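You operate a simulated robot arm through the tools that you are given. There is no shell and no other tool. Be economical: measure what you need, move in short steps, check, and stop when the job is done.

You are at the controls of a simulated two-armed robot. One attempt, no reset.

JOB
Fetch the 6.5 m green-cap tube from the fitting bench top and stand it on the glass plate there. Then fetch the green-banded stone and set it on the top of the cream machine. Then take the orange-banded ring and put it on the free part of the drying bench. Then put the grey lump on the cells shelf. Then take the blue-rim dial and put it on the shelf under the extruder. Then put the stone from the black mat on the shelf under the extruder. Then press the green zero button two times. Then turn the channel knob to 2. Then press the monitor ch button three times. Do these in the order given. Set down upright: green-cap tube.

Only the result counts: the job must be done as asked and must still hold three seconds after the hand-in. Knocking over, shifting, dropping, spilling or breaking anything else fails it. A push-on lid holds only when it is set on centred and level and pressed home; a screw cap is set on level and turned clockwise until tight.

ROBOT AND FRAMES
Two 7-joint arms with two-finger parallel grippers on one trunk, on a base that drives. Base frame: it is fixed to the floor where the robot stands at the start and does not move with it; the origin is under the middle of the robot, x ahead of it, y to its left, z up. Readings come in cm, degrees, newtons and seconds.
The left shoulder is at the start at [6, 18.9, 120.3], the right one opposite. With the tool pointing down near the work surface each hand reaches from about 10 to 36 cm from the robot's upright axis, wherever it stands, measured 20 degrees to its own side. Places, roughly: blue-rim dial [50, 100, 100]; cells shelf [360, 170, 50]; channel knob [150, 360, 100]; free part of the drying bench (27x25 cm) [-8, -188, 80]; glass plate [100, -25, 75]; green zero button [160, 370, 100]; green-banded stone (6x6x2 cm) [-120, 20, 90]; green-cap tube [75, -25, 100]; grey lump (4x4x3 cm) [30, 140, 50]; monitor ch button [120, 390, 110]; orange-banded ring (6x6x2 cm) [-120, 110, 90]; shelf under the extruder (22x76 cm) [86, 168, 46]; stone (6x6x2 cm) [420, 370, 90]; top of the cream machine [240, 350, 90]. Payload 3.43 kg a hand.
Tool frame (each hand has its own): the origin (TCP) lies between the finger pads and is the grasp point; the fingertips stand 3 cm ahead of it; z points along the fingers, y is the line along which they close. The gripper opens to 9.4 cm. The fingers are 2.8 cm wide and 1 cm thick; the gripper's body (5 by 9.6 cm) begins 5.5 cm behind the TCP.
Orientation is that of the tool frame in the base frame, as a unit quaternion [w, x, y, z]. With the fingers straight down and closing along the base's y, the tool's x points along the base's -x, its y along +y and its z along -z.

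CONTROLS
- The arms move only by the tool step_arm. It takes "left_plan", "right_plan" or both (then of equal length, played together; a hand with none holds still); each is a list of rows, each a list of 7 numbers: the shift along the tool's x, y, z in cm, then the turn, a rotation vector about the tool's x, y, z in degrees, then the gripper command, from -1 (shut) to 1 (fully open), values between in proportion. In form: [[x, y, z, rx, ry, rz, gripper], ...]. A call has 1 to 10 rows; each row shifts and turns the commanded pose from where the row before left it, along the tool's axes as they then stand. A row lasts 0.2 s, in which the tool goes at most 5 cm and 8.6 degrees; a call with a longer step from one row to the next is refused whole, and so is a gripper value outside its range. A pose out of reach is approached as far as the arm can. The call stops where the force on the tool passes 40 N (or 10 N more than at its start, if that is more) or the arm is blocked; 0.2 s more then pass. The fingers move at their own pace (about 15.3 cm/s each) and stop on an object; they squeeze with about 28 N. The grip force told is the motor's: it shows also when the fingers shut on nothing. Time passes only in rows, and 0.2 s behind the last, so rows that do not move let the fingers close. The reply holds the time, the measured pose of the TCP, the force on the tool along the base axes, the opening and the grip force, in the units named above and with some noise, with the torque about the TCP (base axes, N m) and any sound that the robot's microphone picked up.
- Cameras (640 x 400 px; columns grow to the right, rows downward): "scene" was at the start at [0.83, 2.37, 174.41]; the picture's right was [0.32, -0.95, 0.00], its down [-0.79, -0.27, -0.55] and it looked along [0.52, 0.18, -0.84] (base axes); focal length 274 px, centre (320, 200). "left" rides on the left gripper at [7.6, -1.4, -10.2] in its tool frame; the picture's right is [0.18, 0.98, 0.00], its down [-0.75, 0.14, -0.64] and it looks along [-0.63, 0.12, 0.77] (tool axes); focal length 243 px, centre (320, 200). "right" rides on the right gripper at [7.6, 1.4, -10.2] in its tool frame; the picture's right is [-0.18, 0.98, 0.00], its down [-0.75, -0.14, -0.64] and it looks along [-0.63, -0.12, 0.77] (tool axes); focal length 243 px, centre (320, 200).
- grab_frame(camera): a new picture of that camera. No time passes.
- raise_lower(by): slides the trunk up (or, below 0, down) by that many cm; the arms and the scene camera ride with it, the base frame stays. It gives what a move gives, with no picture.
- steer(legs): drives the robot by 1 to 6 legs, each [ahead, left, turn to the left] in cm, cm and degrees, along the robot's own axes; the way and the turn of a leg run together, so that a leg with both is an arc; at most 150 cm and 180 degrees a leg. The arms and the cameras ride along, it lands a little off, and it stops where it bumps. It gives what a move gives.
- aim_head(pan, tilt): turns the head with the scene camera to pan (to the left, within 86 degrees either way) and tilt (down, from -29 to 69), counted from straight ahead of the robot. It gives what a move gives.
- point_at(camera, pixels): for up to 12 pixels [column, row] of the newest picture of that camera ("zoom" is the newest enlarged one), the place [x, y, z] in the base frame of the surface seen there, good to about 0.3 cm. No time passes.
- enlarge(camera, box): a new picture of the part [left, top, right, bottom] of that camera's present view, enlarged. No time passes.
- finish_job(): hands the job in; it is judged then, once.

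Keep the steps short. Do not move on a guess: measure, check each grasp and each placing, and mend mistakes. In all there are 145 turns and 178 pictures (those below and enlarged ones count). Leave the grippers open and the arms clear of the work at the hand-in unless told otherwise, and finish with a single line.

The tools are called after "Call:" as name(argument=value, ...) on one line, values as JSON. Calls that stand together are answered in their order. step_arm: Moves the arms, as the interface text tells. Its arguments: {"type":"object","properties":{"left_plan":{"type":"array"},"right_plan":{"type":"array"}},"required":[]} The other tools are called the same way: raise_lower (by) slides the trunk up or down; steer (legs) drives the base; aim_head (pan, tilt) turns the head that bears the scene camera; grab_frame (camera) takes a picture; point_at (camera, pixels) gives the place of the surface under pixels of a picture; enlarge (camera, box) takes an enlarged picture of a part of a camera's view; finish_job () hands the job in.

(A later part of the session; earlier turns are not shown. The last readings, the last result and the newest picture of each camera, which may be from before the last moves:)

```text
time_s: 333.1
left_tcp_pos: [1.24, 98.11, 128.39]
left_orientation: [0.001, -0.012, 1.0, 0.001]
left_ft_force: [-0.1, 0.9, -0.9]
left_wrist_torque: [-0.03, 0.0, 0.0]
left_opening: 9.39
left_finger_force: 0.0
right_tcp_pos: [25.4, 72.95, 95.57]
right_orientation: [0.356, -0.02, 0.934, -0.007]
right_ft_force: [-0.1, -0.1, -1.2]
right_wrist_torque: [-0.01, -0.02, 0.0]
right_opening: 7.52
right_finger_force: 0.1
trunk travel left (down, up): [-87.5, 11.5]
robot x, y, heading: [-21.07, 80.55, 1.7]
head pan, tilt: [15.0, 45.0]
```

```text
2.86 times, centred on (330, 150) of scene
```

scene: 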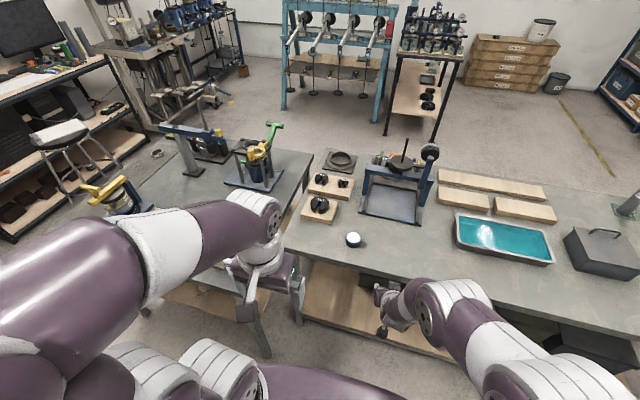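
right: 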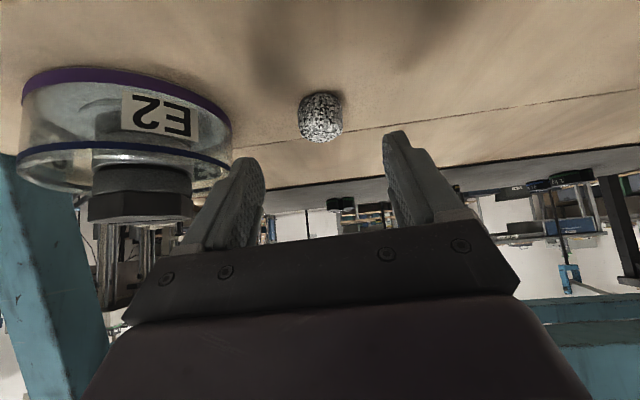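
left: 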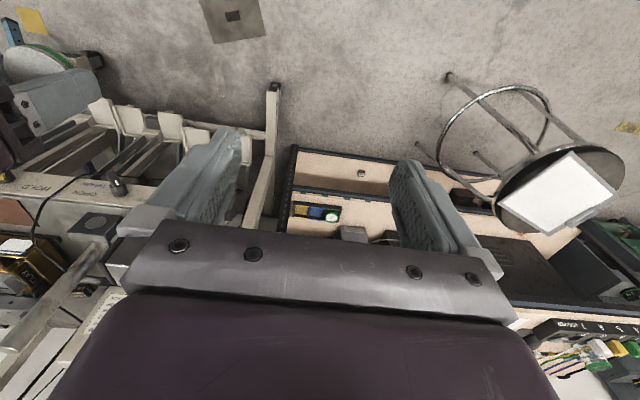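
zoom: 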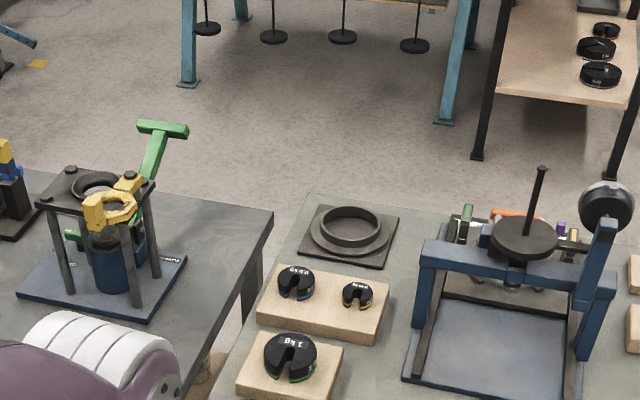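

Call:
enlarge(camera="scene", box=[320, 215, 384, 260])

Call:
point_at(camera="zoom", pixels=[[330, 240], [270, 235], [390, 240], [330, 180], [330, 290], [330, 340], [150, 300]])

Call:
point_at(camera="scene", pixels=[[283, 245], [310, 200], [262, 262], [297, 262]])

```text
8.89 times, centred on (352, 238) of scene
```

zoom: 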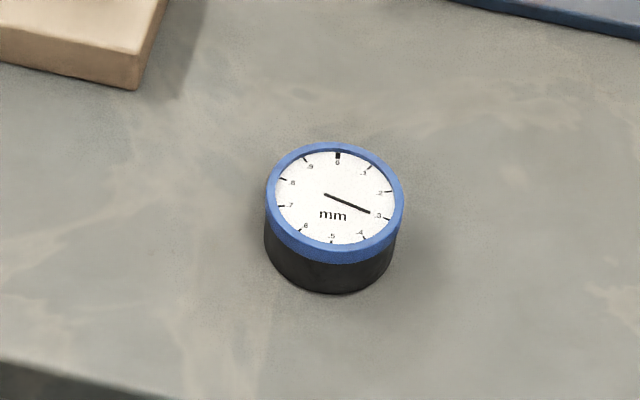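

```text
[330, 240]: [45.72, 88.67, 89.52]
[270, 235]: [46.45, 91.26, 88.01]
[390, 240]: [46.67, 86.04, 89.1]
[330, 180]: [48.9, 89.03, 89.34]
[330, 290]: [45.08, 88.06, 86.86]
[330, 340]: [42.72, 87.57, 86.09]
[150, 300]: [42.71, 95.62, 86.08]
```

```text
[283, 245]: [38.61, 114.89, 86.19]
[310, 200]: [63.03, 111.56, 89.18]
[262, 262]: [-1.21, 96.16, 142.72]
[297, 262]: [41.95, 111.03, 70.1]
```

The blue-rim dial: centre about (47.8,88.8), z 86–89.4, 5 cm wide. I'll use the tilted right hand and drive so it faces the dial.

Call:
steer(legs=[[13, 15.5, -1.5]])

Call:
grab_frame(camera="right")

```text
time_s: 334.7
left_tcp_pos: [14.24, 113.02, 128.41]
left_orientation: [0.001, 0.0, 1.0, 0.001]
left_ft_force: [0.1, -0.8, 0.0]
left_wrist_torque: [0.02, 0.02, 0.0]
left_opening: 9.4
left_finger_force: 0.0
right_tcp_pos: [37.67, 87.34, 95.6]
right_orientation: [0.356, -0.007, 0.934, -0.011]
right_ft_force: [0.3, -0.7, -0.2]
right_wrist_torque: [0.05, -0.02, 0.01]
right_opening: 7.53
right_finger_force: 0.1
trunk travel left (down, up): [-87.5, 11.5]
robot x, y, heading: [-8.64, 96.16, -0.2]
head pan, tilt: [15.0, 45.0]
```

```text
93 pictures are left
```

right: 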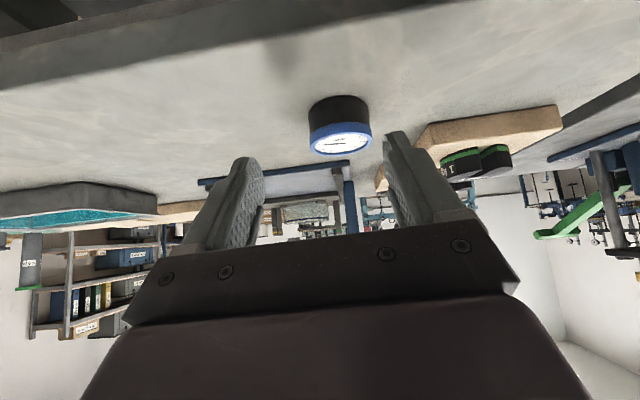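

Call:
point_at(camera="right", pixels=[[340, 115], [310, 118], [369, 118], [340, 99], [340, 143], [340, 80]])

Call:
step_arm(right_plan=[[-1, 0.8, 2.5, 0, 0, 0, 1], [-1, 0.8, 2.5, 0, 0, 0, 1]])

Call:
grab_frame(camera="right")

```text
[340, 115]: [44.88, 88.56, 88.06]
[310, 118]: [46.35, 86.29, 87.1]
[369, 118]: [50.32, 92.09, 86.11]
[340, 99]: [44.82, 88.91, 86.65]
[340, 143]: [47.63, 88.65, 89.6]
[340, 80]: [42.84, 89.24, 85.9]
```

```text
time_s: 335.3
left_tcp_pos: [14.31, 113.17, 128.36]
left_orientation: [-0.001, 0.0, 1.0, -0.001]
left_ft_force: [-1.1, 0.0, -1.0]
left_wrist_torque: [0.01, 0.01, 0.01]
left_opening: 9.42
left_finger_force: 0.1
right_tcp_pos: [42.62, 88.93, 92.94]
right_orientation: [0.355, -0.008, 0.935, -0.011]
right_ft_force: [0.5, -0.9, -0.7]
right_wrist_torque: [0.02, 0.05, 0.02]
right_opening: 9.42
right_finger_force: 0.1
trunk travel left (down, up): [-87.5, 11.5]
robot x, y, heading: [-8.02, 96.33, -0.2]
head pan, tilt: [15.0, 45.0]
```

```text
92 pictures are left
```

right: 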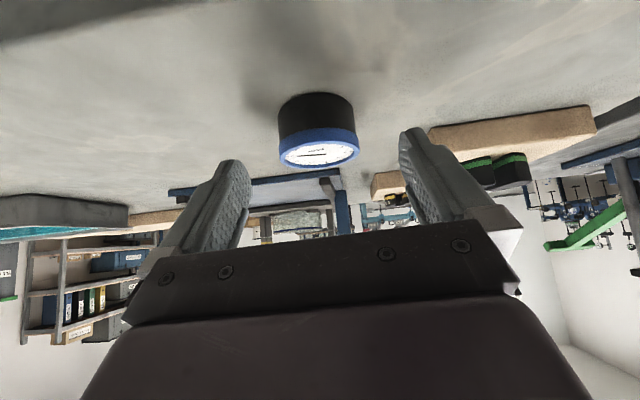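

Centred. Final approach, close, lift.

Call:
step_arm(right_plan=[[-0.4, -0.1, 2.8, 0, 0, 0, 1], [-0.3, -0.1, 2.5, 0, 0, 0, 1], [0, 0, 0, 0, 0, 0, -1], [0, 0, 0, 0, 0, 0, -1], [0, 0, 0, 0, 0, 0, -1], [-0.4, 0, -0.45, 0, 0, 0, -1], [-1.3, 0, -1.5, 0, 0, 0, -1], [-2.6, 0, -3, 0, 0, 0, -1], [-2.6, 0, -3, 0, 0, 0, -1]])

Call:
grab_frame(camera="right")

```text
time_s: 337.3
left_tcp_pos: [14.23, 113.28, 128.33]
left_orientation: [0.0, 0.001, 1.0, 0.0]
left_ft_force: [0.0, 0.2, 0.3]
left_wrist_torque: [0.03, -0.02, 0.01]
left_opening: 9.4
left_finger_force: 0.0
right_tcp_pos: [46.42, 89.09, 100.11]
right_orientation: [0.355, -0.009, 0.935, -0.011]
right_ft_force: [-0.5, 0.0, -1.5]
right_wrist_torque: [0.02, 0.01, 0.01]
right_opening: 5.94
right_finger_force: 27.9
trunk travel left (down, up): [-87.5, 11.5]
robot x, y, heading: [-8.2, 96.27, 0.1]
head pan, tilt: [15.0, 45.0]
```

```text
91 pictures are left
```

right: 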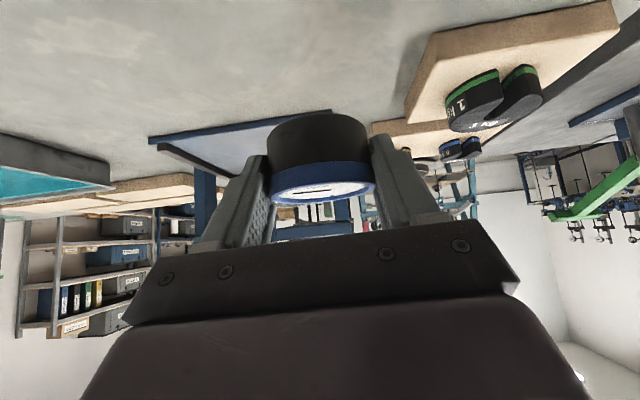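

The dial is held. I'll back away, retract the hand a bit, and drive to the +y side of bench two, facing its shelf.

Call:
steer(legs=[[-50, 0, 0]])

Call:
step_arm(right_plan=[[3, 0, -2.7, 0, 0, 0, -1], [3, 0, -2.7, 0, 0, 0, -1], [3, 0, -2.7, 0, 0, 0, -1], [3, 0, -2.7, 0, 0, 0, -1]])

Call:
steer(legs=[[0, 148, 0], [0, 11, 0], [148, 0, 0], [0, 0, -90]])

Call:
aim_head(pan=0, tilt=45)

Call:
grab_frame(camera="scene")

```text
time_s: 340.2
left_tcp_pos: [-36.44, 113.28, 128.39]
left_orientation: [0.001, 0.0, 1.0, 0.0]
left_ft_force: [-0.9, -0.4, 0.6]
left_wrist_torque: [0.02, 0.0, -0.04]
left_opening: 9.4
left_finger_force: 0.0
right_tcp_pos: [-4.14, 89.16, 99.96]
right_orientation: [0.355, -0.008, 0.935, -0.011]
right_ft_force: [-0.4, -0.7, -1.0]
right_wrist_torque: [-0.02, 0.01, 0.01]
right_opening: 5.93
right_finger_force: 27.9
trunk travel left (down, up): [-87.5, 11.5]
robot x, y, heading: [-59.09, 96.25, 0.1]
head pan, tilt: [15.0, 45.0]
```

```text
time_s: 341.2
left_tcp_pos: [-36.59, 113.33, 128.34]
left_orientation: [0.001, -0.002, 1.0, 0.0]
left_ft_force: [-0.2, -1.3, 1.0]
left_wrist_torque: [0.01, -0.01, 0.0]
left_opening: 9.38
left_finger_force: 0.0
right_tcp_pos: [-20.36, 89.16, 100.62]
right_orientation: [0.356, -0.01, 0.934, -0.009]
right_ft_force: [-0.1, 0.5, -0.7]
right_wrist_torque: [0.01, -0.01, 0.01]
right_opening: 5.92
right_finger_force: 27.8
trunk travel left (down, up): [-87.5, 11.5]
robot x, y, heading: [-58.91, 96.32, 0.4]
head pan, tilt: [15.0, 45.0]
```

```text
time_s: 360.3
left_tcp_pos: [106.86, 232.73, 128.26]
left_orientation: [0.001, 0.718, 0.696, -0.001]
left_ft_force: [-0.1, -0.2, 1.3]
left_wrist_torque: [0.0, -0.01, 0.0]
left_opening: 9.41
left_finger_force: 0.2
right_tcp_pos: [82.22, 217.41, 100.58]
right_orientation: [0.239, 0.666, 0.656, -0.263]
right_ft_force: [0.5, -1.0, -1.0]
right_wrist_torque: [-0.01, 0.02, 0.04]
right_opening: 5.85
right_finger_force: 28.2
trunk travel left (down, up): [-87.5, 11.5]
robot x, y, heading: [90.35, 255.98, -91.9]
head pan, tilt: [15.0, 45.0]
```

```text
time_s: 361.1
left_tcp_pos: [106.88, 232.72, 128.28]
left_orientation: [0.0, 0.718, 0.696, -0.001]
left_ft_force: [-0.1, 0.0, -0.9]
left_wrist_torque: [0.01, -0.02, 0.02]
left_opening: 9.42
left_finger_force: 0.0
right_tcp_pos: [82.16, 217.28, 100.5]
right_orientation: [0.24, 0.664, 0.657, -0.263]
right_ft_force: [0.2, 0.4, -0.2]
right_wrist_torque: [0.04, -0.02, -0.01]
right_opening: 5.85
right_finger_force: 28.1
trunk travel left (down, up): [-87.5, 11.5]
robot x, y, heading: [90.51, 255.83, -91.9]
head pan, tilt: [0.0, 45.0]
```

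```text
90 pictures are left
```

scene: 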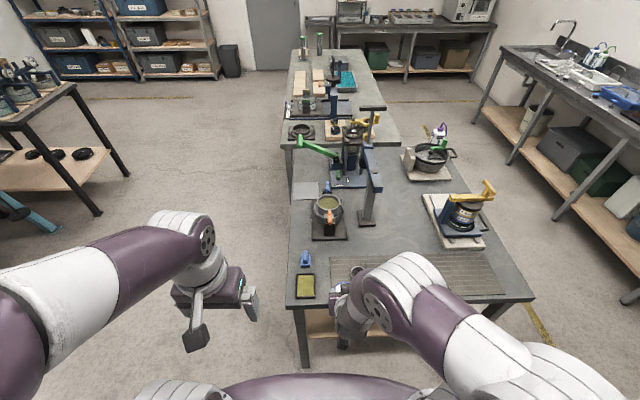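

Call:
point_at(camera="scene", pixels=[[290, 303], [530, 295], [300, 230], [303, 345], [315, 315], [286, 150], [400, 140]])

Call:
raise_lower(by=-40)

Call:
grab_frame(camera="right")

Call:
grab_frame(camera="scene")

```text
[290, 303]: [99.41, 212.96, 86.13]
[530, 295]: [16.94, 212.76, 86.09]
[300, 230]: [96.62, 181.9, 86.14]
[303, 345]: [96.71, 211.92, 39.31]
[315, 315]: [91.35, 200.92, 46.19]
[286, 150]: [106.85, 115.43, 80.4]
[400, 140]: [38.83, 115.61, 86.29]
```

```text
time_s: 362.6
left_tcp_pos: [106.82, 232.92, 116.23]
left_orientation: [0.002, 0.718, 0.696, -0.002]
left_ft_force: [0.2, -0.6, -0.2]
left_wrist_torque: [0.03, 0.01, -0.01]
left_opening: 9.41
left_finger_force: 0.1
right_tcp_pos: [82.46, 216.74, 89.12]
right_orientation: [0.251, 0.665, 0.65, -0.27]
right_ft_force: [-0.6, 4.5, 12.8]
right_wrist_torque: [-0.29, -0.32, 0.1]
right_opening: 5.77
right_finger_force: 27.9
trunk travel left (down, up): [-75.4, 23.6]
robot x, y, heading: [90.86, 255.77, -91.7]
head pan, tilt: [0.0, 45.0]
stopped: the force on the tool passed its limit at 80 N (the readings are from after the stop); the commanded pose is now the measured one
```

```text
89 pictures are left
```

right: 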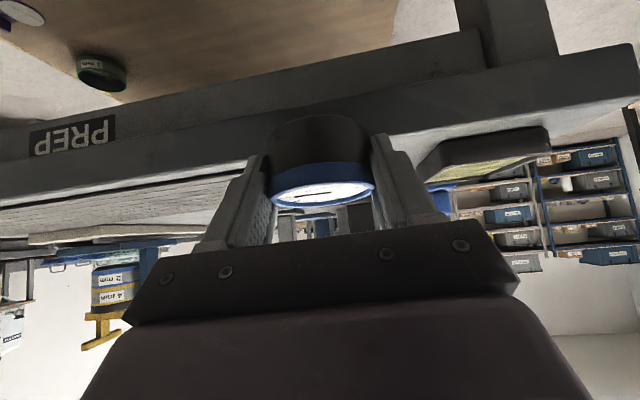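

```text
88 pictures are left
```

scene: 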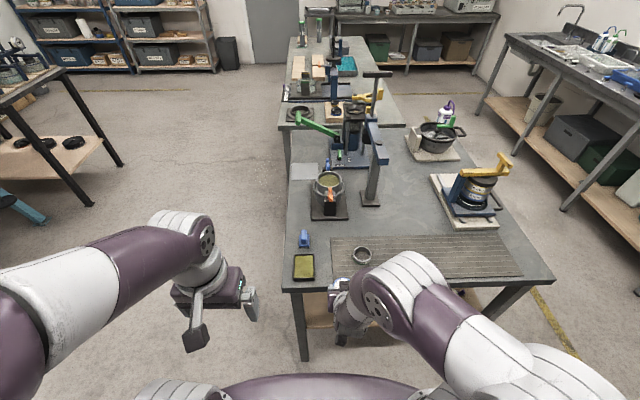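

The dial touched the bench edge (edge is at y≈214). I'll raise 4, back off 14 cm, then lower fully.

Call:
raise_lower(by=4)

Call:
steer(legs=[[-12, 0, 1.8]])

Call:
raise_lower(by=-32)

Call:
grab_frame(camera="right")

```text
time_s: 363.5
left_tcp_pos: [106.83, 232.69, 120.26]
left_orientation: [0.0, 0.718, 0.696, 0.0]
left_ft_force: [0.6, -0.4, -0.1]
left_wrist_torque: [0.03, 0.0, 0.0]
left_opening: 9.4
left_finger_force: 0.1
right_tcp_pos: [82.48, 216.55, 93.0]
right_orientation: [0.249, 0.665, 0.651, -0.269]
right_ft_force: [0.3, 0.5, -1.0]
right_wrist_torque: [0.01, 0.01, 0.01]
right_opening: 5.76
right_finger_force: 28.3
trunk travel left (down, up): [-79.4, 19.6]
robot x, y, heading: [90.78, 255.77, -91.8]
head pan, tilt: [0.0, 45.0]
```

```text
time_s: 364.7
left_tcp_pos: [107.84, 245.25, 120.23]
left_orientation: [0.0, 0.707, 0.707, 0.0]
left_ft_force: [0.3, 0.1, -0.3]
left_wrist_torque: [0.02, 0.02, 0.02]
left_opening: 9.38
left_finger_force: 0.2
right_tcp_pos: [83.84, 228.61, 93.01]
right_orientation: [0.254, 0.655, 0.662, -0.263]
right_ft_force: [-0.4, -0.8, -0.2]
right_wrist_torque: [0.01, -0.01, 0.01]
right_opening: 5.74
right_finger_force: 28.5
trunk travel left (down, up): [-79.4, 19.6]
robot x, y, heading: [90.94, 267.73, -90.0]
head pan, tilt: [0.0, 45.0]
```

```text
time_s: 367.9
left_tcp_pos: [107.77, 245.49, 88.22]
left_orientation: [0.001, 0.708, 0.706, 0.0]
left_ft_force: [-0.3, 0.4, 1.1]
left_wrist_torque: [-0.04, 0.01, -0.01]
left_opening: 9.38
left_finger_force: 0.1
right_tcp_pos: [83.8, 228.49, 60.97]
right_orientation: [0.254, 0.655, 0.661, -0.265]
right_ft_force: [0.0, -0.8, -0.4]
right_wrist_torque: [0.02, 0.0, -0.06]
right_opening: 5.77
right_finger_force: 27.4
trunk travel left (down, up): [-47.4, 51.6]
robot x, y, heading: [90.57, 267.59, -90.0]
head pan, tilt: [0.0, 45.0]
```

```text
87 pictures are left
```

right: 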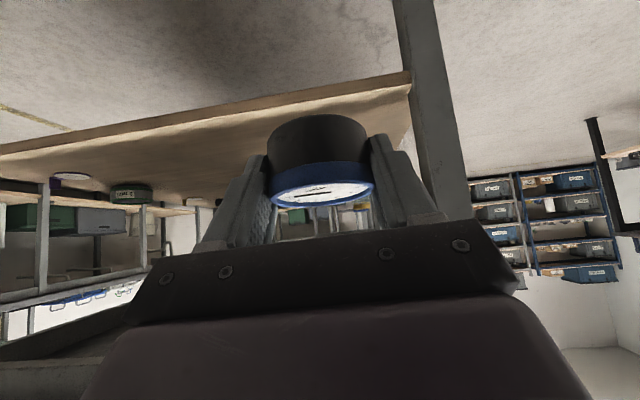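

Call:
point_at(camera="right", pixels=[[385, 95], [330, 105], [250, 130], [380, 130], [430, 120], [450, 180], [130, 195], [60, 180], [405, 75], [200, 150], [318, 130]])

Call:
grab_frame(camera="left")

```text
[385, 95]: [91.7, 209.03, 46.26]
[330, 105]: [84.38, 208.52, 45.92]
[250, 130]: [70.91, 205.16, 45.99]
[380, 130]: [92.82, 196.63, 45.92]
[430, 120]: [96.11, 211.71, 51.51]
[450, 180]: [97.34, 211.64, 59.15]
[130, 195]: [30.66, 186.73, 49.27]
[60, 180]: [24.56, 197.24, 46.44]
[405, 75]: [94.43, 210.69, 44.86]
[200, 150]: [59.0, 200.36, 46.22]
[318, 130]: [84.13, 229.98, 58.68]
```

```text
86 pictures are left
```

left: 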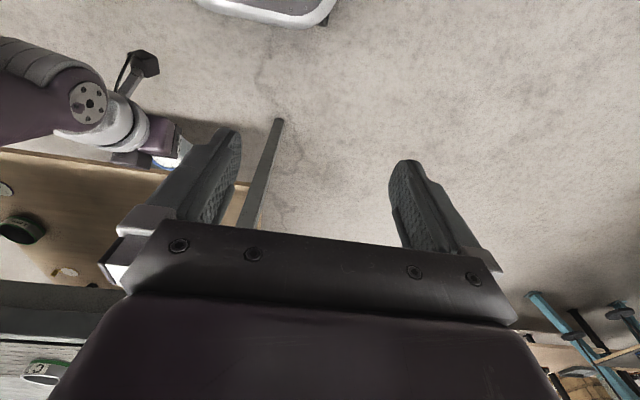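

The shelf front edge is y≈210.5, z=46.1, with the leg at x>93.5. I'll lower 6 more, then drive in 20 cm.

Call:
raise_lower(by=-6)

Call:
steer(legs=[[20, 0, 0]])

Call:
step_arm(right_plan=[[-2.98, 0, 2.68, 0, 0, 0, -1], [-2.98, 0, 2.68, 0, 0, 0, -1], [-2.98, 0, 2.68, 0, 0, 0, -1], [-1.5, 0, 1.34, 0, 0, 0, -1]])

Call:
grab_frame(camera="right")

```text
time_s: 368.9
left_tcp_pos: [107.68, 245.27, 82.27]
left_orientation: [0.001, 0.708, 0.706, -0.001]
left_ft_force: [0.0, 0.3, -0.7]
left_wrist_torque: [-0.02, 0.01, 0.0]
left_opening: 9.37
left_finger_force: 0.1
right_tcp_pos: [83.85, 228.5, 54.93]
right_orientation: [0.254, 0.655, 0.661, -0.265]
right_ft_force: [0.8, -0.6, -0.7]
right_wrist_torque: [0.0, 0.01, 0.01]
right_opening: 5.75
right_finger_force: 28.1
trunk travel left (down, up): [-41.4, 57.6]
robot x, y, heading: [90.82, 267.81, -90.2]
head pan, tilt: [0.0, 45.0]
```

```text
time_s: 370.5
left_tcp_pos: [107.82, 225.22, 82.15]
left_orientation: [0.001, 0.708, 0.706, 0.0]
left_ft_force: [-1.6, 0.0, 0.3]
left_wrist_torque: [0.02, 0.01, 0.0]
left_opening: 9.43
left_finger_force: 0.0
right_tcp_pos: [83.92, 208.38, 55.12]
right_orientation: [0.253, 0.655, 0.662, -0.263]
right_ft_force: [-0.1, 0.3, -1.1]
right_wrist_torque: [-0.03, -0.03, 0.04]
right_opening: 5.77
right_finger_force: 28.0
trunk travel left (down, up): [-41.4, 57.6]
robot x, y, heading: [90.91, 247.8, -89.9]
head pan, tilt: [0.0, 45.0]
```

```text
time_s: 371.7
left_tcp_pos: [107.75, 226.42, 82.33]
left_orientation: [0.002, 0.707, 0.707, -0.003]
left_ft_force: [-0.1, 0.4, 1.0]
left_wrist_torque: [-0.03, 0.06, 0.0]
left_opening: 9.39
left_finger_force: 0.0
right_tcp_pos: [83.87, 196.97, 54.03]
right_orientation: [0.24, 0.651, 0.673, -0.257]
right_ft_force: [-1.4, 0.2, -1.3]
right_wrist_torque: [0.04, -0.01, 0.02]
right_opening: 5.75
right_finger_force: 28.5
trunk travel left (down, up): [-41.4, 57.6]
robot x, y, heading: [90.88, 248.53, -89.9]
head pan, tilt: [0.0, 45.0]
stopped in row 4 (right hand): the arm was blocked; the commanded pose is now the measured one
```

```text
85 pictures are left
```

right: 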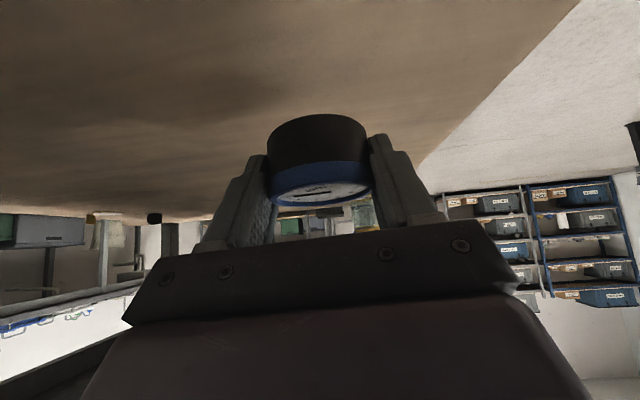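

The wrist touched the underside of the bench edge. I'll retract 1 cm and lower, which frees it.

Call:
step_arm(right_plan=[[0.75, 0, -0.67, 0, 0, 0, -1], [0.67, 0, 0.75, 0, 0, 0, -1], [0.67, 0, 0.75, 0, 0, 0, -1], [0.67, 0, 0.75, 0, 0, 0, -1]])

Call:
grab_frame(camera="right")

```text
time_s: 372.7
left_tcp_pos: [107.74, 225.59, 82.3]
left_orientation: [0.001, 0.708, 0.706, 0.0]
left_ft_force: [-0.4, -1.1, 0.4]
left_wrist_torque: [0.02, 0.01, -0.01]
left_opening: 9.39
left_finger_force: 0.0
right_tcp_pos: [83.8, 196.77, 51.27]
right_orientation: [0.243, 0.652, 0.67, -0.258]
right_ft_force: [-0.6, 0.1, -1.3]
right_wrist_torque: [0.03, -0.01, 0.0]
right_opening: 5.74
right_finger_force: 28.1
trunk travel left (down, up): [-41.4, 57.6]
robot x, y, heading: [90.51, 248.52, -90.0]
head pan, tilt: [0.0, 45.0]
```

```text
84 pictures are left
```

right: 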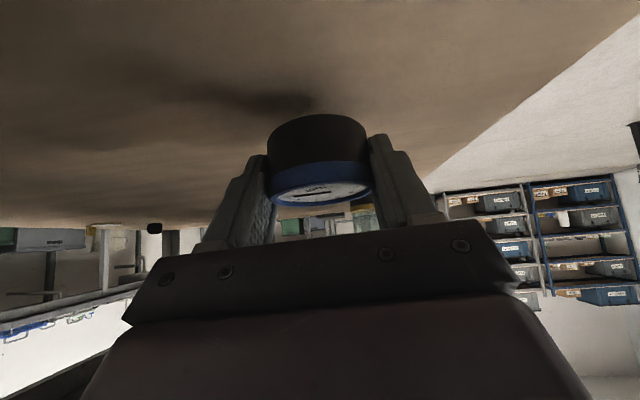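

Good. I'll lower to contact here (dial centre about y=196, x=84).

Call:
step_arm(right_plan=[[0.53, 0, 0.6, 0, 0, 0, -1], [0.33, 0, 0.37, 0, 0, 0, -1], [0.2, 0, 0.22, 0, 0, 0, -1], [0.2, 0, 0.22, 0, 0, 0, -1]])

```text
time_s: 373.7
left_tcp_pos: [107.74, 225.81, 82.24]
left_orientation: [0.001, 0.708, 0.706, -0.001]
left_ft_force: [0.1, 0.0, -0.5]
left_wrist_torque: [0.01, 0.01, -0.01]
left_opening: 9.41
left_finger_force: 0.1
right_tcp_pos: [83.83, 196.91, 49.41]
right_orientation: [0.244, 0.651, 0.67, -0.258]
right_ft_force: [-1.5, 1.6, 5.0]
right_wrist_torque: [0.11, -0.07, 0.04]
right_opening: 5.73
right_finger_force: 28.1
trunk travel left (down, up): [-41.4, 57.6]
robot x, y, heading: [91.14, 248.73, -90.0]
head pan, tilt: [0.0, 45.0]
```

Contact. I'll open, check, then back straight out with the base.

Call:
step_arm(right_plan=[[0.1, 0, 0.1, 0, 0, 0, -1], [0, 0, 0, 0, 0, 0, 0.4], [0, 0, 0, 0, 0, 0, 0.8], [0, 0, 0, 0, 0, 0, 1]])

Call:
steer(legs=[[-12, 0, 0]])

Call:
grab_frame(camera="right")

```text
time_s: 374.7
left_tcp_pos: [107.73, 225.83, 82.37]
left_orientation: [0.001, 0.708, 0.706, -0.001]
left_ft_force: [-0.3, 0.7, 0.6]
left_wrist_torque: [0.01, 0.04, -0.02]
left_opening: 9.39
left_finger_force: 0.1
right_tcp_pos: [83.78, 197.03, 49.31]
right_orientation: [0.244, 0.651, 0.67, -0.258]
right_ft_force: [-7.0, 8.2, 15.8]
right_wrist_torque: [0.13, -0.47, 0.32]
right_opening: 8.99
right_finger_force: 0.1
trunk travel left (down, up): [-41.4, 57.6]
robot x, y, heading: [90.79, 248.34, -90.2]
head pan, tilt: [0.0, 45.0]
```

```text
time_s: 375.9
left_tcp_pos: [107.65, 238.13, 82.42]
left_orientation: [0.001, 0.708, 0.706, -0.002]
left_ft_force: [0.6, 0.2, -0.1]
left_wrist_torque: [0.01, 0.02, -0.02]
left_opening: 9.38
left_finger_force: 0.0
right_tcp_pos: [83.83, 209.38, 49.3]
right_orientation: [0.244, 0.652, 0.67, -0.258]
right_ft_force: [-1.6, 24.7, 31.6]
right_wrist_torque: [0.58, -1.6, 1.17]
right_opening: 9.34
right_finger_force: 0.0
trunk travel left (down, up): [-41.4, 57.6]
robot x, y, heading: [90.76, 260.68, -90.0]
head pan, tilt: [0.0, 45.0]
```

```text
83 pictures are left
```

right: 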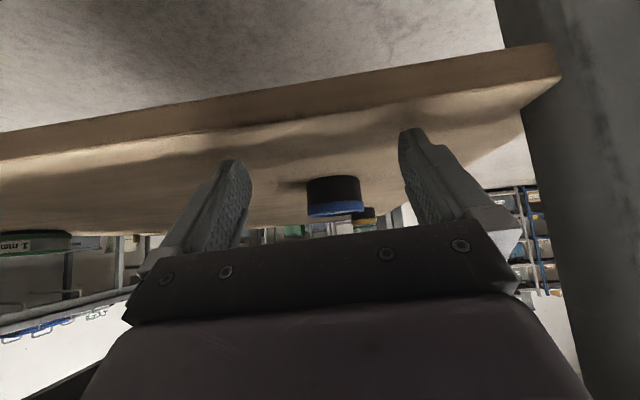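

The dial stands on the shelf. The fingertips are still dragging on it, so I'll lift 1 cm and back out, after measuring the dial.

Call:
point_at(camera="right", pixels=[[335, 190], [310, 195], [358, 195], [335, 180]])

Call:
step_arm(right_plan=[[-0.8, 0, -0.9, 0, 0, 0, 1], [0, 0, 0, 0, 0, 0, 1]])

Call:
steer(legs=[[-12, 0, 0]])

Call:
grab_frame(camera="right")

Call:
raise_lower(by=40)

```text
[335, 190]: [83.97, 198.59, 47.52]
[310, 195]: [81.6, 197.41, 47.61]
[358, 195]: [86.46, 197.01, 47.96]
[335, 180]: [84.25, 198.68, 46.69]
```

```text
time_s: 376.5
left_tcp_pos: [107.68, 237.71, 82.22]
left_orientation: [0.0, 0.708, 0.706, 0.0]
left_ft_force: [0.6, 0.0, -0.2]
left_wrist_torque: [0.0, 0.0, 0.01]
left_opening: 9.39
left_finger_force: 0.0
right_tcp_pos: [83.73, 209.08, 50.31]
right_orientation: [0.242, 0.652, 0.671, -0.257]
right_ft_force: [0.8, 0.8, 0.4]
right_wrist_torque: [0.02, -0.01, 0.0]
right_opening: 9.39
right_finger_force: 0.1
trunk travel left (down, up): [-41.4, 57.6]
robot x, y, heading: [90.32, 260.82, -90.2]
head pan, tilt: [0.0, 45.0]
```

```text
time_s: 377.8
left_tcp_pos: [107.73, 250.15, 82.28]
left_orientation: [0.001, 0.709, 0.706, 0.0]
left_ft_force: [0.1, 0.2, 0.1]
left_wrist_torque: [-0.02, 0.0, 0.0]
left_opening: 9.41
left_finger_force: 0.1
right_tcp_pos: [83.67, 221.43, 50.35]
right_orientation: [0.242, 0.653, 0.67, -0.257]
right_ft_force: [0.9, -0.3, 0.0]
right_wrist_torque: [-0.01, 0.02, 0.02]
right_opening: 9.41
right_finger_force: 0.0
trunk travel left (down, up): [-41.4, 57.6]
robot x, y, heading: [90.97, 272.83, -90.3]
head pan, tilt: [0.0, 45.0]
```

```text
82 pictures are left
```

right: 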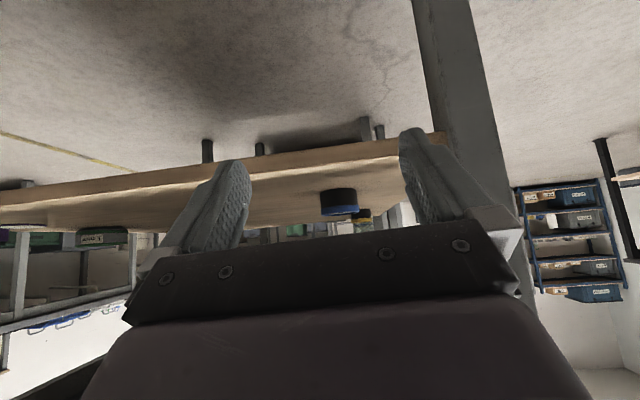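

```text
time_s: 381.6
left_tcp_pos: [107.71, 250.09, 122.12]
left_orientation: [0.0, 0.71, 0.704, -0.001]
left_ft_force: [-0.2, -0.9, 0.2]
left_wrist_torque: [0.01, -0.01, -0.01]
left_opening: 9.4
left_finger_force: 0.0
right_tcp_pos: [83.68, 221.44, 90.4]
right_orientation: [0.241, 0.654, 0.67, -0.257]
right_ft_force: [-0.9, -0.1, 0.0]
right_wrist_torque: [0.0, -0.01, -0.01]
right_opening: 9.39
right_finger_force: 0.0
trunk travel left (down, up): [-81.4, 17.6]
robot x, y, heading: [91.14, 272.75, -90.0]
head pan, tilt: [0.0, 45.0]
```

The dial stands on the shelf at (84,196). Next is the stone on the black mat near (420,370). I'll drive past the machines to (400,258) and face +y.

Call:
steer(legs=[[0, 0, 90], [145, -3, 0], [145, 0, 0], [15, -12, 0], [0, 0, 90]])

Call:
aim_head(pan=0, tilt=38)

Call:
grab_frame(camera="scene")

```text
time_s: 383.1
left_tcp_pos: [112.2, 252.51, 122.25]
left_orientation: [0.0, 0.646, 0.763, 0.0]
left_ft_force: [0.0, -0.2, 1.0]
left_wrist_torque: [0.02, 0.04, -0.02]
left_opening: 9.39
left_finger_force: 0.2
right_tcp_pos: [93.25, 220.29, 90.25]
right_orientation: [0.262, 0.594, 0.723, -0.236]
right_ft_force: [-0.7, -0.1, -0.4]
right_wrist_torque: [0.01, 0.01, -0.02]
right_opening: 9.4
right_finger_force: 0.0
trunk travel left (down, up): [-81.4, 17.6]
robot x, y, heading: [91.62, 272.09, -80.2]
head pan, tilt: [0.0, 45.0]
stopped in leg 1: the robot was blocked; the commanded pose is now the measured one
```

```text
time_s: 383.7
left_tcp_pos: [112.2, 252.47, 122.3]
left_orientation: [0.001, 0.647, 0.763, 0.0]
left_ft_force: [-0.3, 0.1, -0.6]
left_wrist_torque: [-0.01, 0.04, 0.0]
left_opening: 9.39
left_finger_force: 0.0
right_tcp_pos: [93.42, 220.24, 90.38]
right_orientation: [0.262, 0.593, 0.723, -0.236]
right_ft_force: [-0.4, -1.0, -0.4]
right_wrist_torque: [0.0, -0.01, -0.01]
right_opening: 9.39
right_finger_force: 0.1
trunk travel left (down, up): [-81.4, 17.6]
robot x, y, heading: [91.48, 272.15, -80.5]
head pan, tilt: [0.0, 38.0]
```

```text
81 pictures are left
```

scene: 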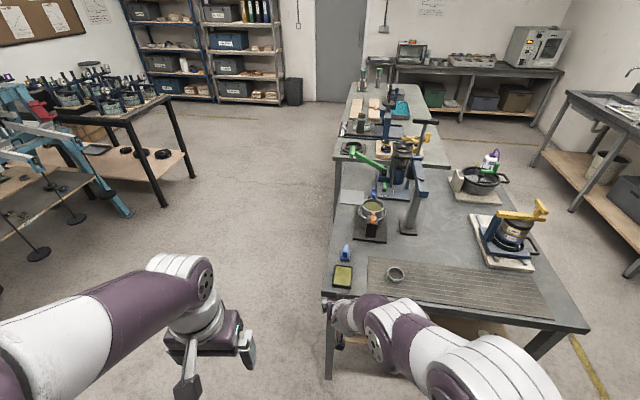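

The base was blocked while turning, probably by the stool behind. I'll turn back, ease away from it to +x, then turn to face +x and check the stool.

Call:
steer(legs=[[0, 0, -9], [2, 0, 0], [0, 75, 0]])

Call:
steer(legs=[[0, 0, 90]])

Call:
aim_head(pan=86, tilt=40)

Call:
grab_frame(camera="scene")

```text
time_s: 388.9
left_tcp_pos: [184.99, 248.99, 122.33]
left_orientation: [0.0, 0.699, 0.715, 0.0]
left_ft_force: [-0.2, -0.2, 0.3]
left_wrist_torque: [-0.01, 0.0, -0.02]
left_opening: 9.39
left_finger_force: 0.0
right_tcp_pos: [161.68, 219.84, 90.44]
right_orientation: [0.245, 0.644, 0.679, -0.254]
right_ft_force: [0.3, 0.2, 1.4]
right_wrist_torque: [-0.01, 0.02, -0.01]
right_opening: 9.4
right_finger_force: 0.0
trunk travel left (down, up): [-81.4, 17.6]
robot x, y, heading: [167.61, 271.12, -88.7]
head pan, tilt: [0.0, 38.0]
```

```text
time_s: 393.2
left_tcp_pos: [189.39, 289.26, 122.28]
left_orientation: [0.0, -0.023, 1.0, -0.001]
left_ft_force: [-0.4, 0.6, -0.3]
left_wrist_torque: [0.03, 0.03, -0.02]
left_opening: 9.42
left_finger_force: 0.1
right_tcp_pos: [219.14, 266.77, 90.31]
right_orientation: [0.353, -0.037, 0.935, -0.001]
right_ft_force: [0.2, -0.4, -0.5]
right_wrist_torque: [0.0, 0.01, -0.02]
right_opening: 9.4
right_finger_force: 0.0
trunk travel left (down, up): [-81.4, 17.6]
robot x, y, heading: [167.73, 270.84, 2.9]
head pan, tilt: [0.0, 38.0]
```

```text
time_s: 394.8
left_tcp_pos: [189.38, 289.23, 122.31]
left_orientation: [0.001, -0.024, 1.0, 0.0]
left_ft_force: [-0.1, 0.6, -0.8]
left_wrist_torque: [0.0, -0.01, 0.01]
left_opening: 9.4
left_finger_force: 0.1
right_tcp_pos: [219.14, 266.85, 90.27]
right_orientation: [0.353, -0.036, 0.935, -0.002]
right_ft_force: [-0.4, -0.2, -0.4]
right_wrist_torque: [0.04, 0.0, -0.04]
right_opening: 9.41
right_finger_force: 0.0
trunk travel left (down, up): [-81.4, 17.6]
robot x, y, heading: [167.51, 271.34, 3.0]
head pan, tilt: [85.9, 40.0]
```

```text
80 pictures are left
```

scene: 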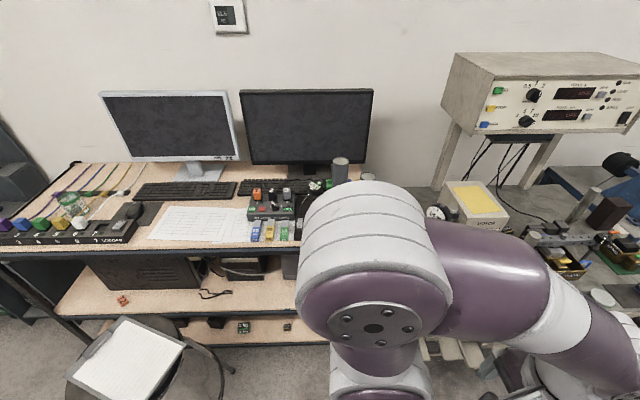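

The stool is still upright with its clipboard. I'll compare its position with the earlier reading (95.7,315.2,69.8).

Call:
point_at(camera="scene", pixels=[[125, 365], [125, 318], [185, 345], [200, 340], [70, 380], [305, 190], [255, 193], [300, 235]])

Call:
enlarge(camera="scene", box=[230, 160, 350, 250])

```text
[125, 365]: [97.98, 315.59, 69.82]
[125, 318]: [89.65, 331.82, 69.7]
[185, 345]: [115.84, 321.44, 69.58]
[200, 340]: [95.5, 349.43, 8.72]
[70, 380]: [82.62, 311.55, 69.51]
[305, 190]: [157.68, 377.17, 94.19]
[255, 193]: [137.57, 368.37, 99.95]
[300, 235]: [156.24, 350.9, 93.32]
```

```text
4.44 times, centred on (290, 205) of scene
```

zoom: 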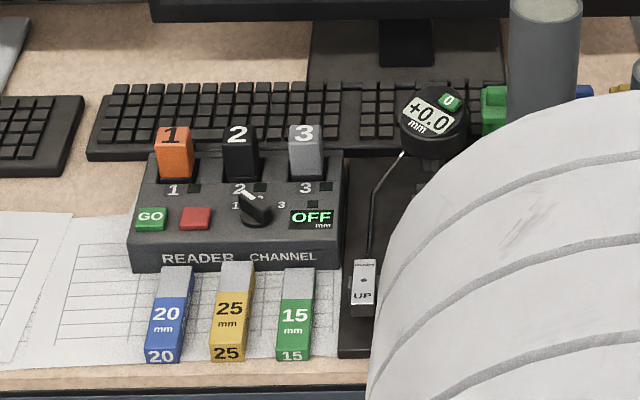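

The stool reads about (98,315), consistent with before. I'll carry on to the black mat.

Call:
steer(legs=[[0, 0, -3], [145, 0, 0], [82, -13, 0], [0, 0, 90]])

Call:
aim_head(pan=0, tilt=40)

Call:
grab_frame(camera="scene")

```text
time_s: 408.2
left_tcp_pos: [404.42, 284.87, 122.24]
left_orientation: [0.0, -0.204, 0.979, 0.0]
left_ft_force: [0.6, 1.0, -0.6]
left_wrist_torque: [-0.03, 0.0, -0.02]
left_opening: 9.4
left_finger_force: 0.1
right_tcp_pos: [440.39, 274.28, 90.3]
right_orientation: [0.348, -0.205, 0.913, 0.06]
right_ft_force: [0.1, 0.2, 0.2]
right_wrist_torque: [-0.02, -0.05, -0.04]
right_opening: 9.38
right_finger_force: 0.1
trunk travel left (down, up): [-81.4, 17.6]
robot x, y, heading: [390.76, 260.25, 23.9]
head pan, tilt: [85.9, 40.0]
stopped in leg 4: the robot was blocked; the commanded pose is now the measured one
```

```text
time_s: 409.8
left_tcp_pos: [404.63, 284.68, 122.24]
left_orientation: [0.0, -0.204, 0.979, 0.0]
left_ft_force: [0.4, -0.7, -0.7]
left_wrist_torque: [0.01, 0.03, 0.02]
left_opening: 9.42
left_finger_force: 0.0
right_tcp_pos: [440.45, 274.27, 90.26]
right_orientation: [0.347, -0.205, 0.913, 0.062]
right_ft_force: [0.1, 0.1, 0.7]
right_wrist_torque: [-0.05, 0.03, 0.03]
right_opening: 9.4
right_finger_force: 0.1
trunk travel left (down, up): [-81.4, 17.6]
robot x, y, heading: [390.32, 259.9, 23.7]
head pan, tilt: [0.0, 40.0]
```

```text
78 pictures are left
```

scene: 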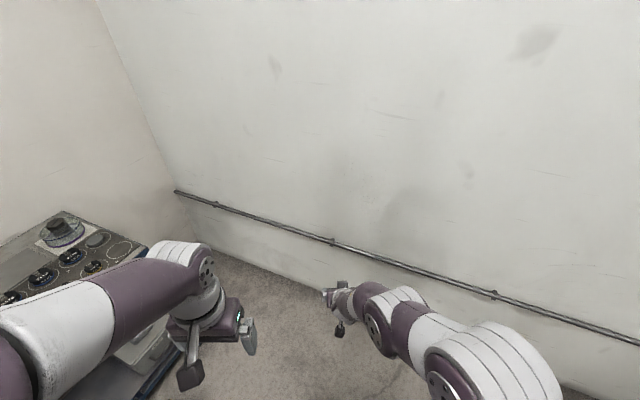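

The base caught on something (likely the frame's leg) while turning. I'll raise the trunk, shift away toward +y, and finish the turn.

Call:
raise_lower(by=14)

Call:
steer(legs=[[14, 22, 0], [0, 0, 66]])

Call:
grab_frame(camera="scene")

```text
time_s: 411.4
left_tcp_pos: [404.66, 284.51, 136.26]
left_orientation: [0.001, -0.204, 0.979, 0.0]
left_ft_force: [0.1, 0.3, 0.7]
left_wrist_torque: [0.04, 0.01, 0.02]
left_opening: 9.38
left_finger_force: 0.0
right_tcp_pos: [440.5, 274.25, 104.26]
right_orientation: [0.347, -0.205, 0.913, 0.062]
right_ft_force: [-0.3, 0.6, 0.4]
right_wrist_torque: [-0.02, 0.01, -0.01]
right_opening: 9.39
right_finger_force: 0.0
trunk travel left (down, up): [-95.4, 3.6]
robot x, y, heading: [390.79, 259.91, 23.6]
head pan, tilt: [0.0, 40.0]
```

```text
time_s: 416.3
left_tcp_pos: [377.18, 308.44, 136.15]
left_orientation: [0.001, 0.711, -0.703, 0.0]
left_ft_force: [0.3, 0.2, -0.6]
left_wrist_torque: [0.0, -0.03, -0.01]
left_opening: 9.41
left_finger_force: 0.2
right_tcp_pos: [400.95, 337.5, 104.35]
right_orientation: [-0.255, 0.676, -0.647, -0.244]
right_ft_force: [-0.3, -1.3, 0.5]
right_wrist_torque: [0.01, -0.03, 0.01]
right_opening: 9.4
right_finger_force: 0.1
trunk travel left (down, up): [-95.4, 3.6]
robot x, y, heading: [394.59, 285.9, 90.6]
head pan, tilt: [0.0, 40.0]
```

```text
77 pictures are left
```

scene: 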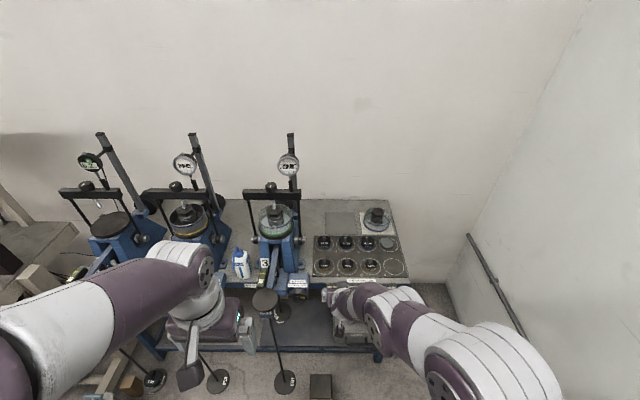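

Call:
enlarge(camera="scene", box=[300, 190, 420, 290])

Call:
grab_frame(camera="right")

```text
4.00 times, centred on (360, 240) of scene
```

zoom: 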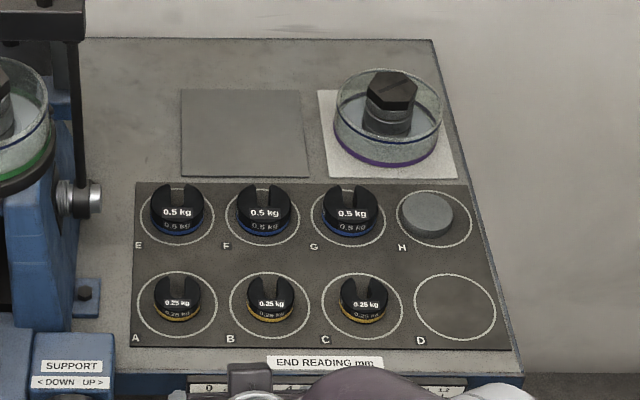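

```text
75 pictures are left
```

right: 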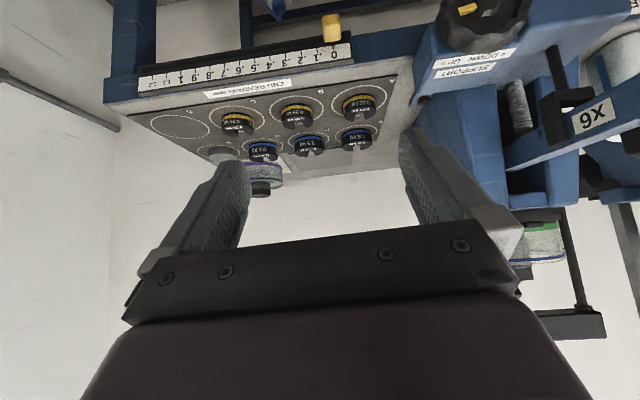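

The stone is at circle H, zoom (428,215). I'll measure it and its neighbours.

Call:
point_at(camera="zoom", pixels=[[428, 212], [403, 215], [453, 215], [428, 193], [428, 230], [352, 212], [376, 205], [388, 85], [388, 165], [455, 305], [500, 360], [420, 345]])

```text
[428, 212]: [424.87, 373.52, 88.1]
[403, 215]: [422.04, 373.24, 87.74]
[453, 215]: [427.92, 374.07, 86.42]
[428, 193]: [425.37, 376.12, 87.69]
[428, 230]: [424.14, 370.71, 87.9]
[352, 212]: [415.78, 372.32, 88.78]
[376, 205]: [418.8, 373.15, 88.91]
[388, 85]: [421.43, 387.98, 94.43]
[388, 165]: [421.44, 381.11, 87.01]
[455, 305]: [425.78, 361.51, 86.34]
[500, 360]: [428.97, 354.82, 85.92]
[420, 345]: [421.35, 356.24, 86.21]
```

Stone centre (424.9,373.4), top 88.0, mat 86.3; the neighbouring weight's edge is x=418.9. I'll strafe right and move ahead so the tilted hand is over it.

Call:
steer(legs=[[0, -24, 0], [27, 0, 0]])

Call:
grab_frame(camera="right")

```text
time_s: 419.3
left_tcp_pos: [401.13, 329.42, 136.23]
left_orientation: [-0.001, 0.713, -0.701, -0.001]
left_ft_force: [-0.4, 0.4, -0.1]
left_wrist_torque: [0.03, 0.01, 0.0]
left_opening: 9.38
left_finger_force: 0.0
right_tcp_pos: [424.64, 358.62, 104.41]
right_orientation: [-0.256, 0.677, -0.645, -0.244]
right_ft_force: [0.2, -1.4, 0.7]
right_wrist_torque: [0.0, 0.02, 0.0]
right_opening: 9.43
right_finger_force: 0.0
trunk travel left (down, up): [-95.4, 3.6]
robot x, y, heading: [418.63, 307.53, 91.0]
head pan, tilt: [0.0, 40.0]
stopped in leg 2: the robot was blocked; the commanded pose is now the measured one
```

```text
74 pictures are left
```

right: 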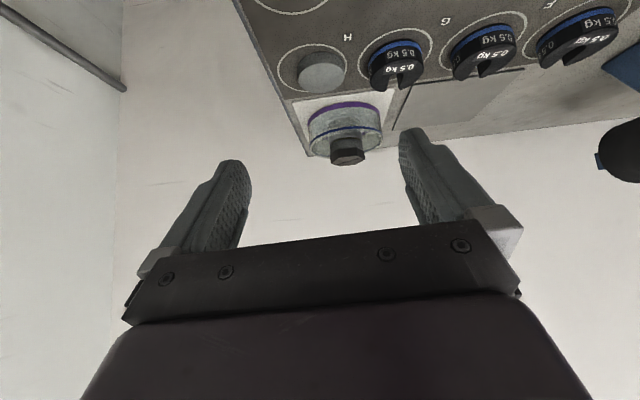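

The base stopped 45 cm short of the bench edge. I'll test whether the arm can extend the remaining 14 cm at this safe height.

Call:
step_arm(right_plan=[[-2.6, 0, 2.35, 0, 0, 0, 0.6], [-2.6, 0, 2.35, 0, 0, 0, 0.6], [-2.6, 0, 2.35, 0, 0, 0, 0.6], [-2.2, 0, 2.0, 0, 0, 0, 0.6]])

Call:
grab_frame(camera="right")

Call:
aim_head(pan=20, tilt=69)

Call:
grab_frame(camera="scene")

```text
time_s: 420.3
left_tcp_pos: [401.15, 329.65, 136.17]
left_orientation: [0.0, 0.713, -0.701, 0.0]
left_ft_force: [-0.5, -0.5, 0.8]
left_wrist_torque: [0.04, 0.0, 0.0]
left_opening: 9.4
left_finger_force: 0.0
right_tcp_pos: [424.42, 372.2, 104.2]
right_orientation: [-0.254, 0.677, -0.646, -0.244]
right_ft_force: [0.4, -0.1, 0.4]
right_wrist_torque: [0.0, 0.02, 0.04]
right_opening: 7.51
right_finger_force: 0.0
trunk travel left (down, up): [-95.4, 3.6]
robot x, y, heading: [418.8, 307.39, 91.1]
head pan, tilt: [0.0, 40.0]
```

```text
73 pictures are left
```

right: 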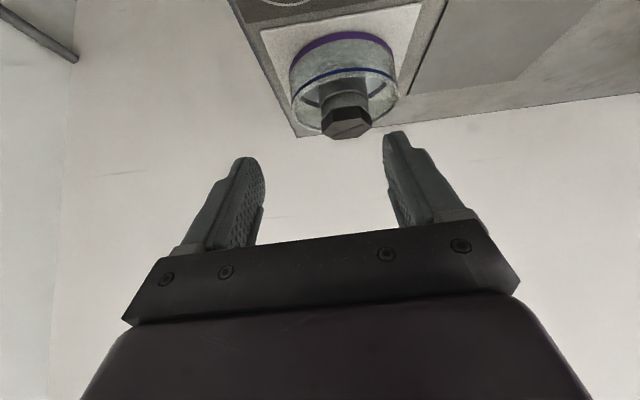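

```text
time_s: 421.2
left_tcp_pos: [401.23, 329.9, 136.15]
left_orientation: [0.0, 0.712, -0.702, -0.001]
left_ft_force: [0.1, 1.0, -0.1]
left_wrist_torque: [0.0, 0.02, -0.03]
left_opening: 9.39
left_finger_force: 0.1
right_tcp_pos: [424.56, 372.18, 104.22]
right_orientation: [-0.255, 0.677, -0.646, -0.244]
right_ft_force: [0.2, 0.0, 0.4]
right_wrist_torque: [0.02, 0.01, 0.0]
right_opening: 7.52
right_finger_force: 0.1
trunk travel left (down, up): [-95.4, 3.6]
robot x, y, heading: [418.81, 307.4, 91.0]
head pan, tilt: [20.0, 68.8]
```

```text
72 pictures are left
```

scene: 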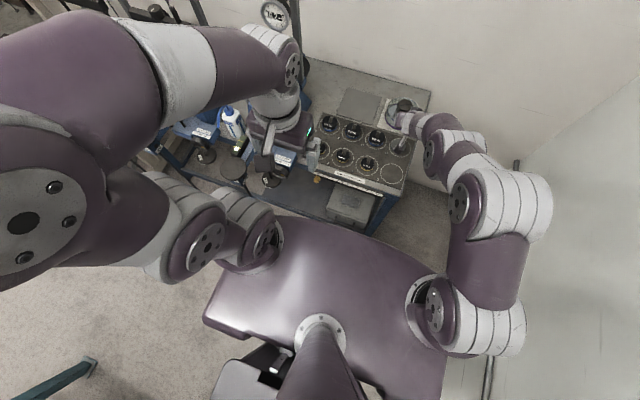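

Reach is fine. The trunk can do the descent. I'll lower 9 cm and look.

Call:
raise_lower(by=-9)

Call:
grab_frame(camera="right")

```text
time_s: 422.5
left_tcp_pos: [401.15, 329.86, 127.27]
left_orientation: [0.0, 0.713, -0.701, 0.0]
left_ft_force: [0.8, 0.3, 0.2]
left_wrist_torque: [-0.01, -0.01, -0.01]
left_opening: 9.36
left_finger_force: 0.1
right_tcp_pos: [424.35, 372.09, 95.31]
right_orientation: [-0.255, 0.677, -0.646, -0.244]
right_ft_force: [-0.1, -0.1, 0.1]
right_wrist_torque: [0.01, 0.02, -0.02]
right_opening: 7.52
right_finger_force: 0.0
trunk travel left (down, up): [-86.4, 12.6]
robot x, y, heading: [418.79, 307.47, 90.9]
head pan, tilt: [20.0, 68.8]
```

```text
71 pictures are left
```

right: 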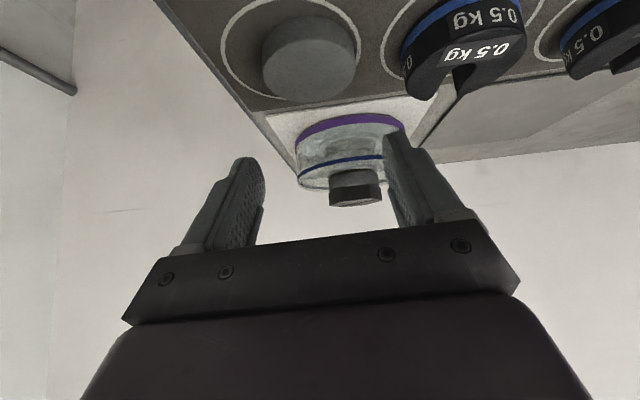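

Call:
point_at(camera="right", pixels=[[308, 55], [265, 60], [353, 55], [305, 25], [308, 95], [405, 60], [350, 165], [395, 135]])

```text
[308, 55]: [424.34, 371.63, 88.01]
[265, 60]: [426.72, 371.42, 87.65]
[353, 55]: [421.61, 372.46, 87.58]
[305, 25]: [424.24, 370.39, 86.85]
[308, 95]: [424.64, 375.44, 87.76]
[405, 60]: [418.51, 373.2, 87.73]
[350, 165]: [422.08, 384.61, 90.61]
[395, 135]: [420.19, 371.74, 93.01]
```

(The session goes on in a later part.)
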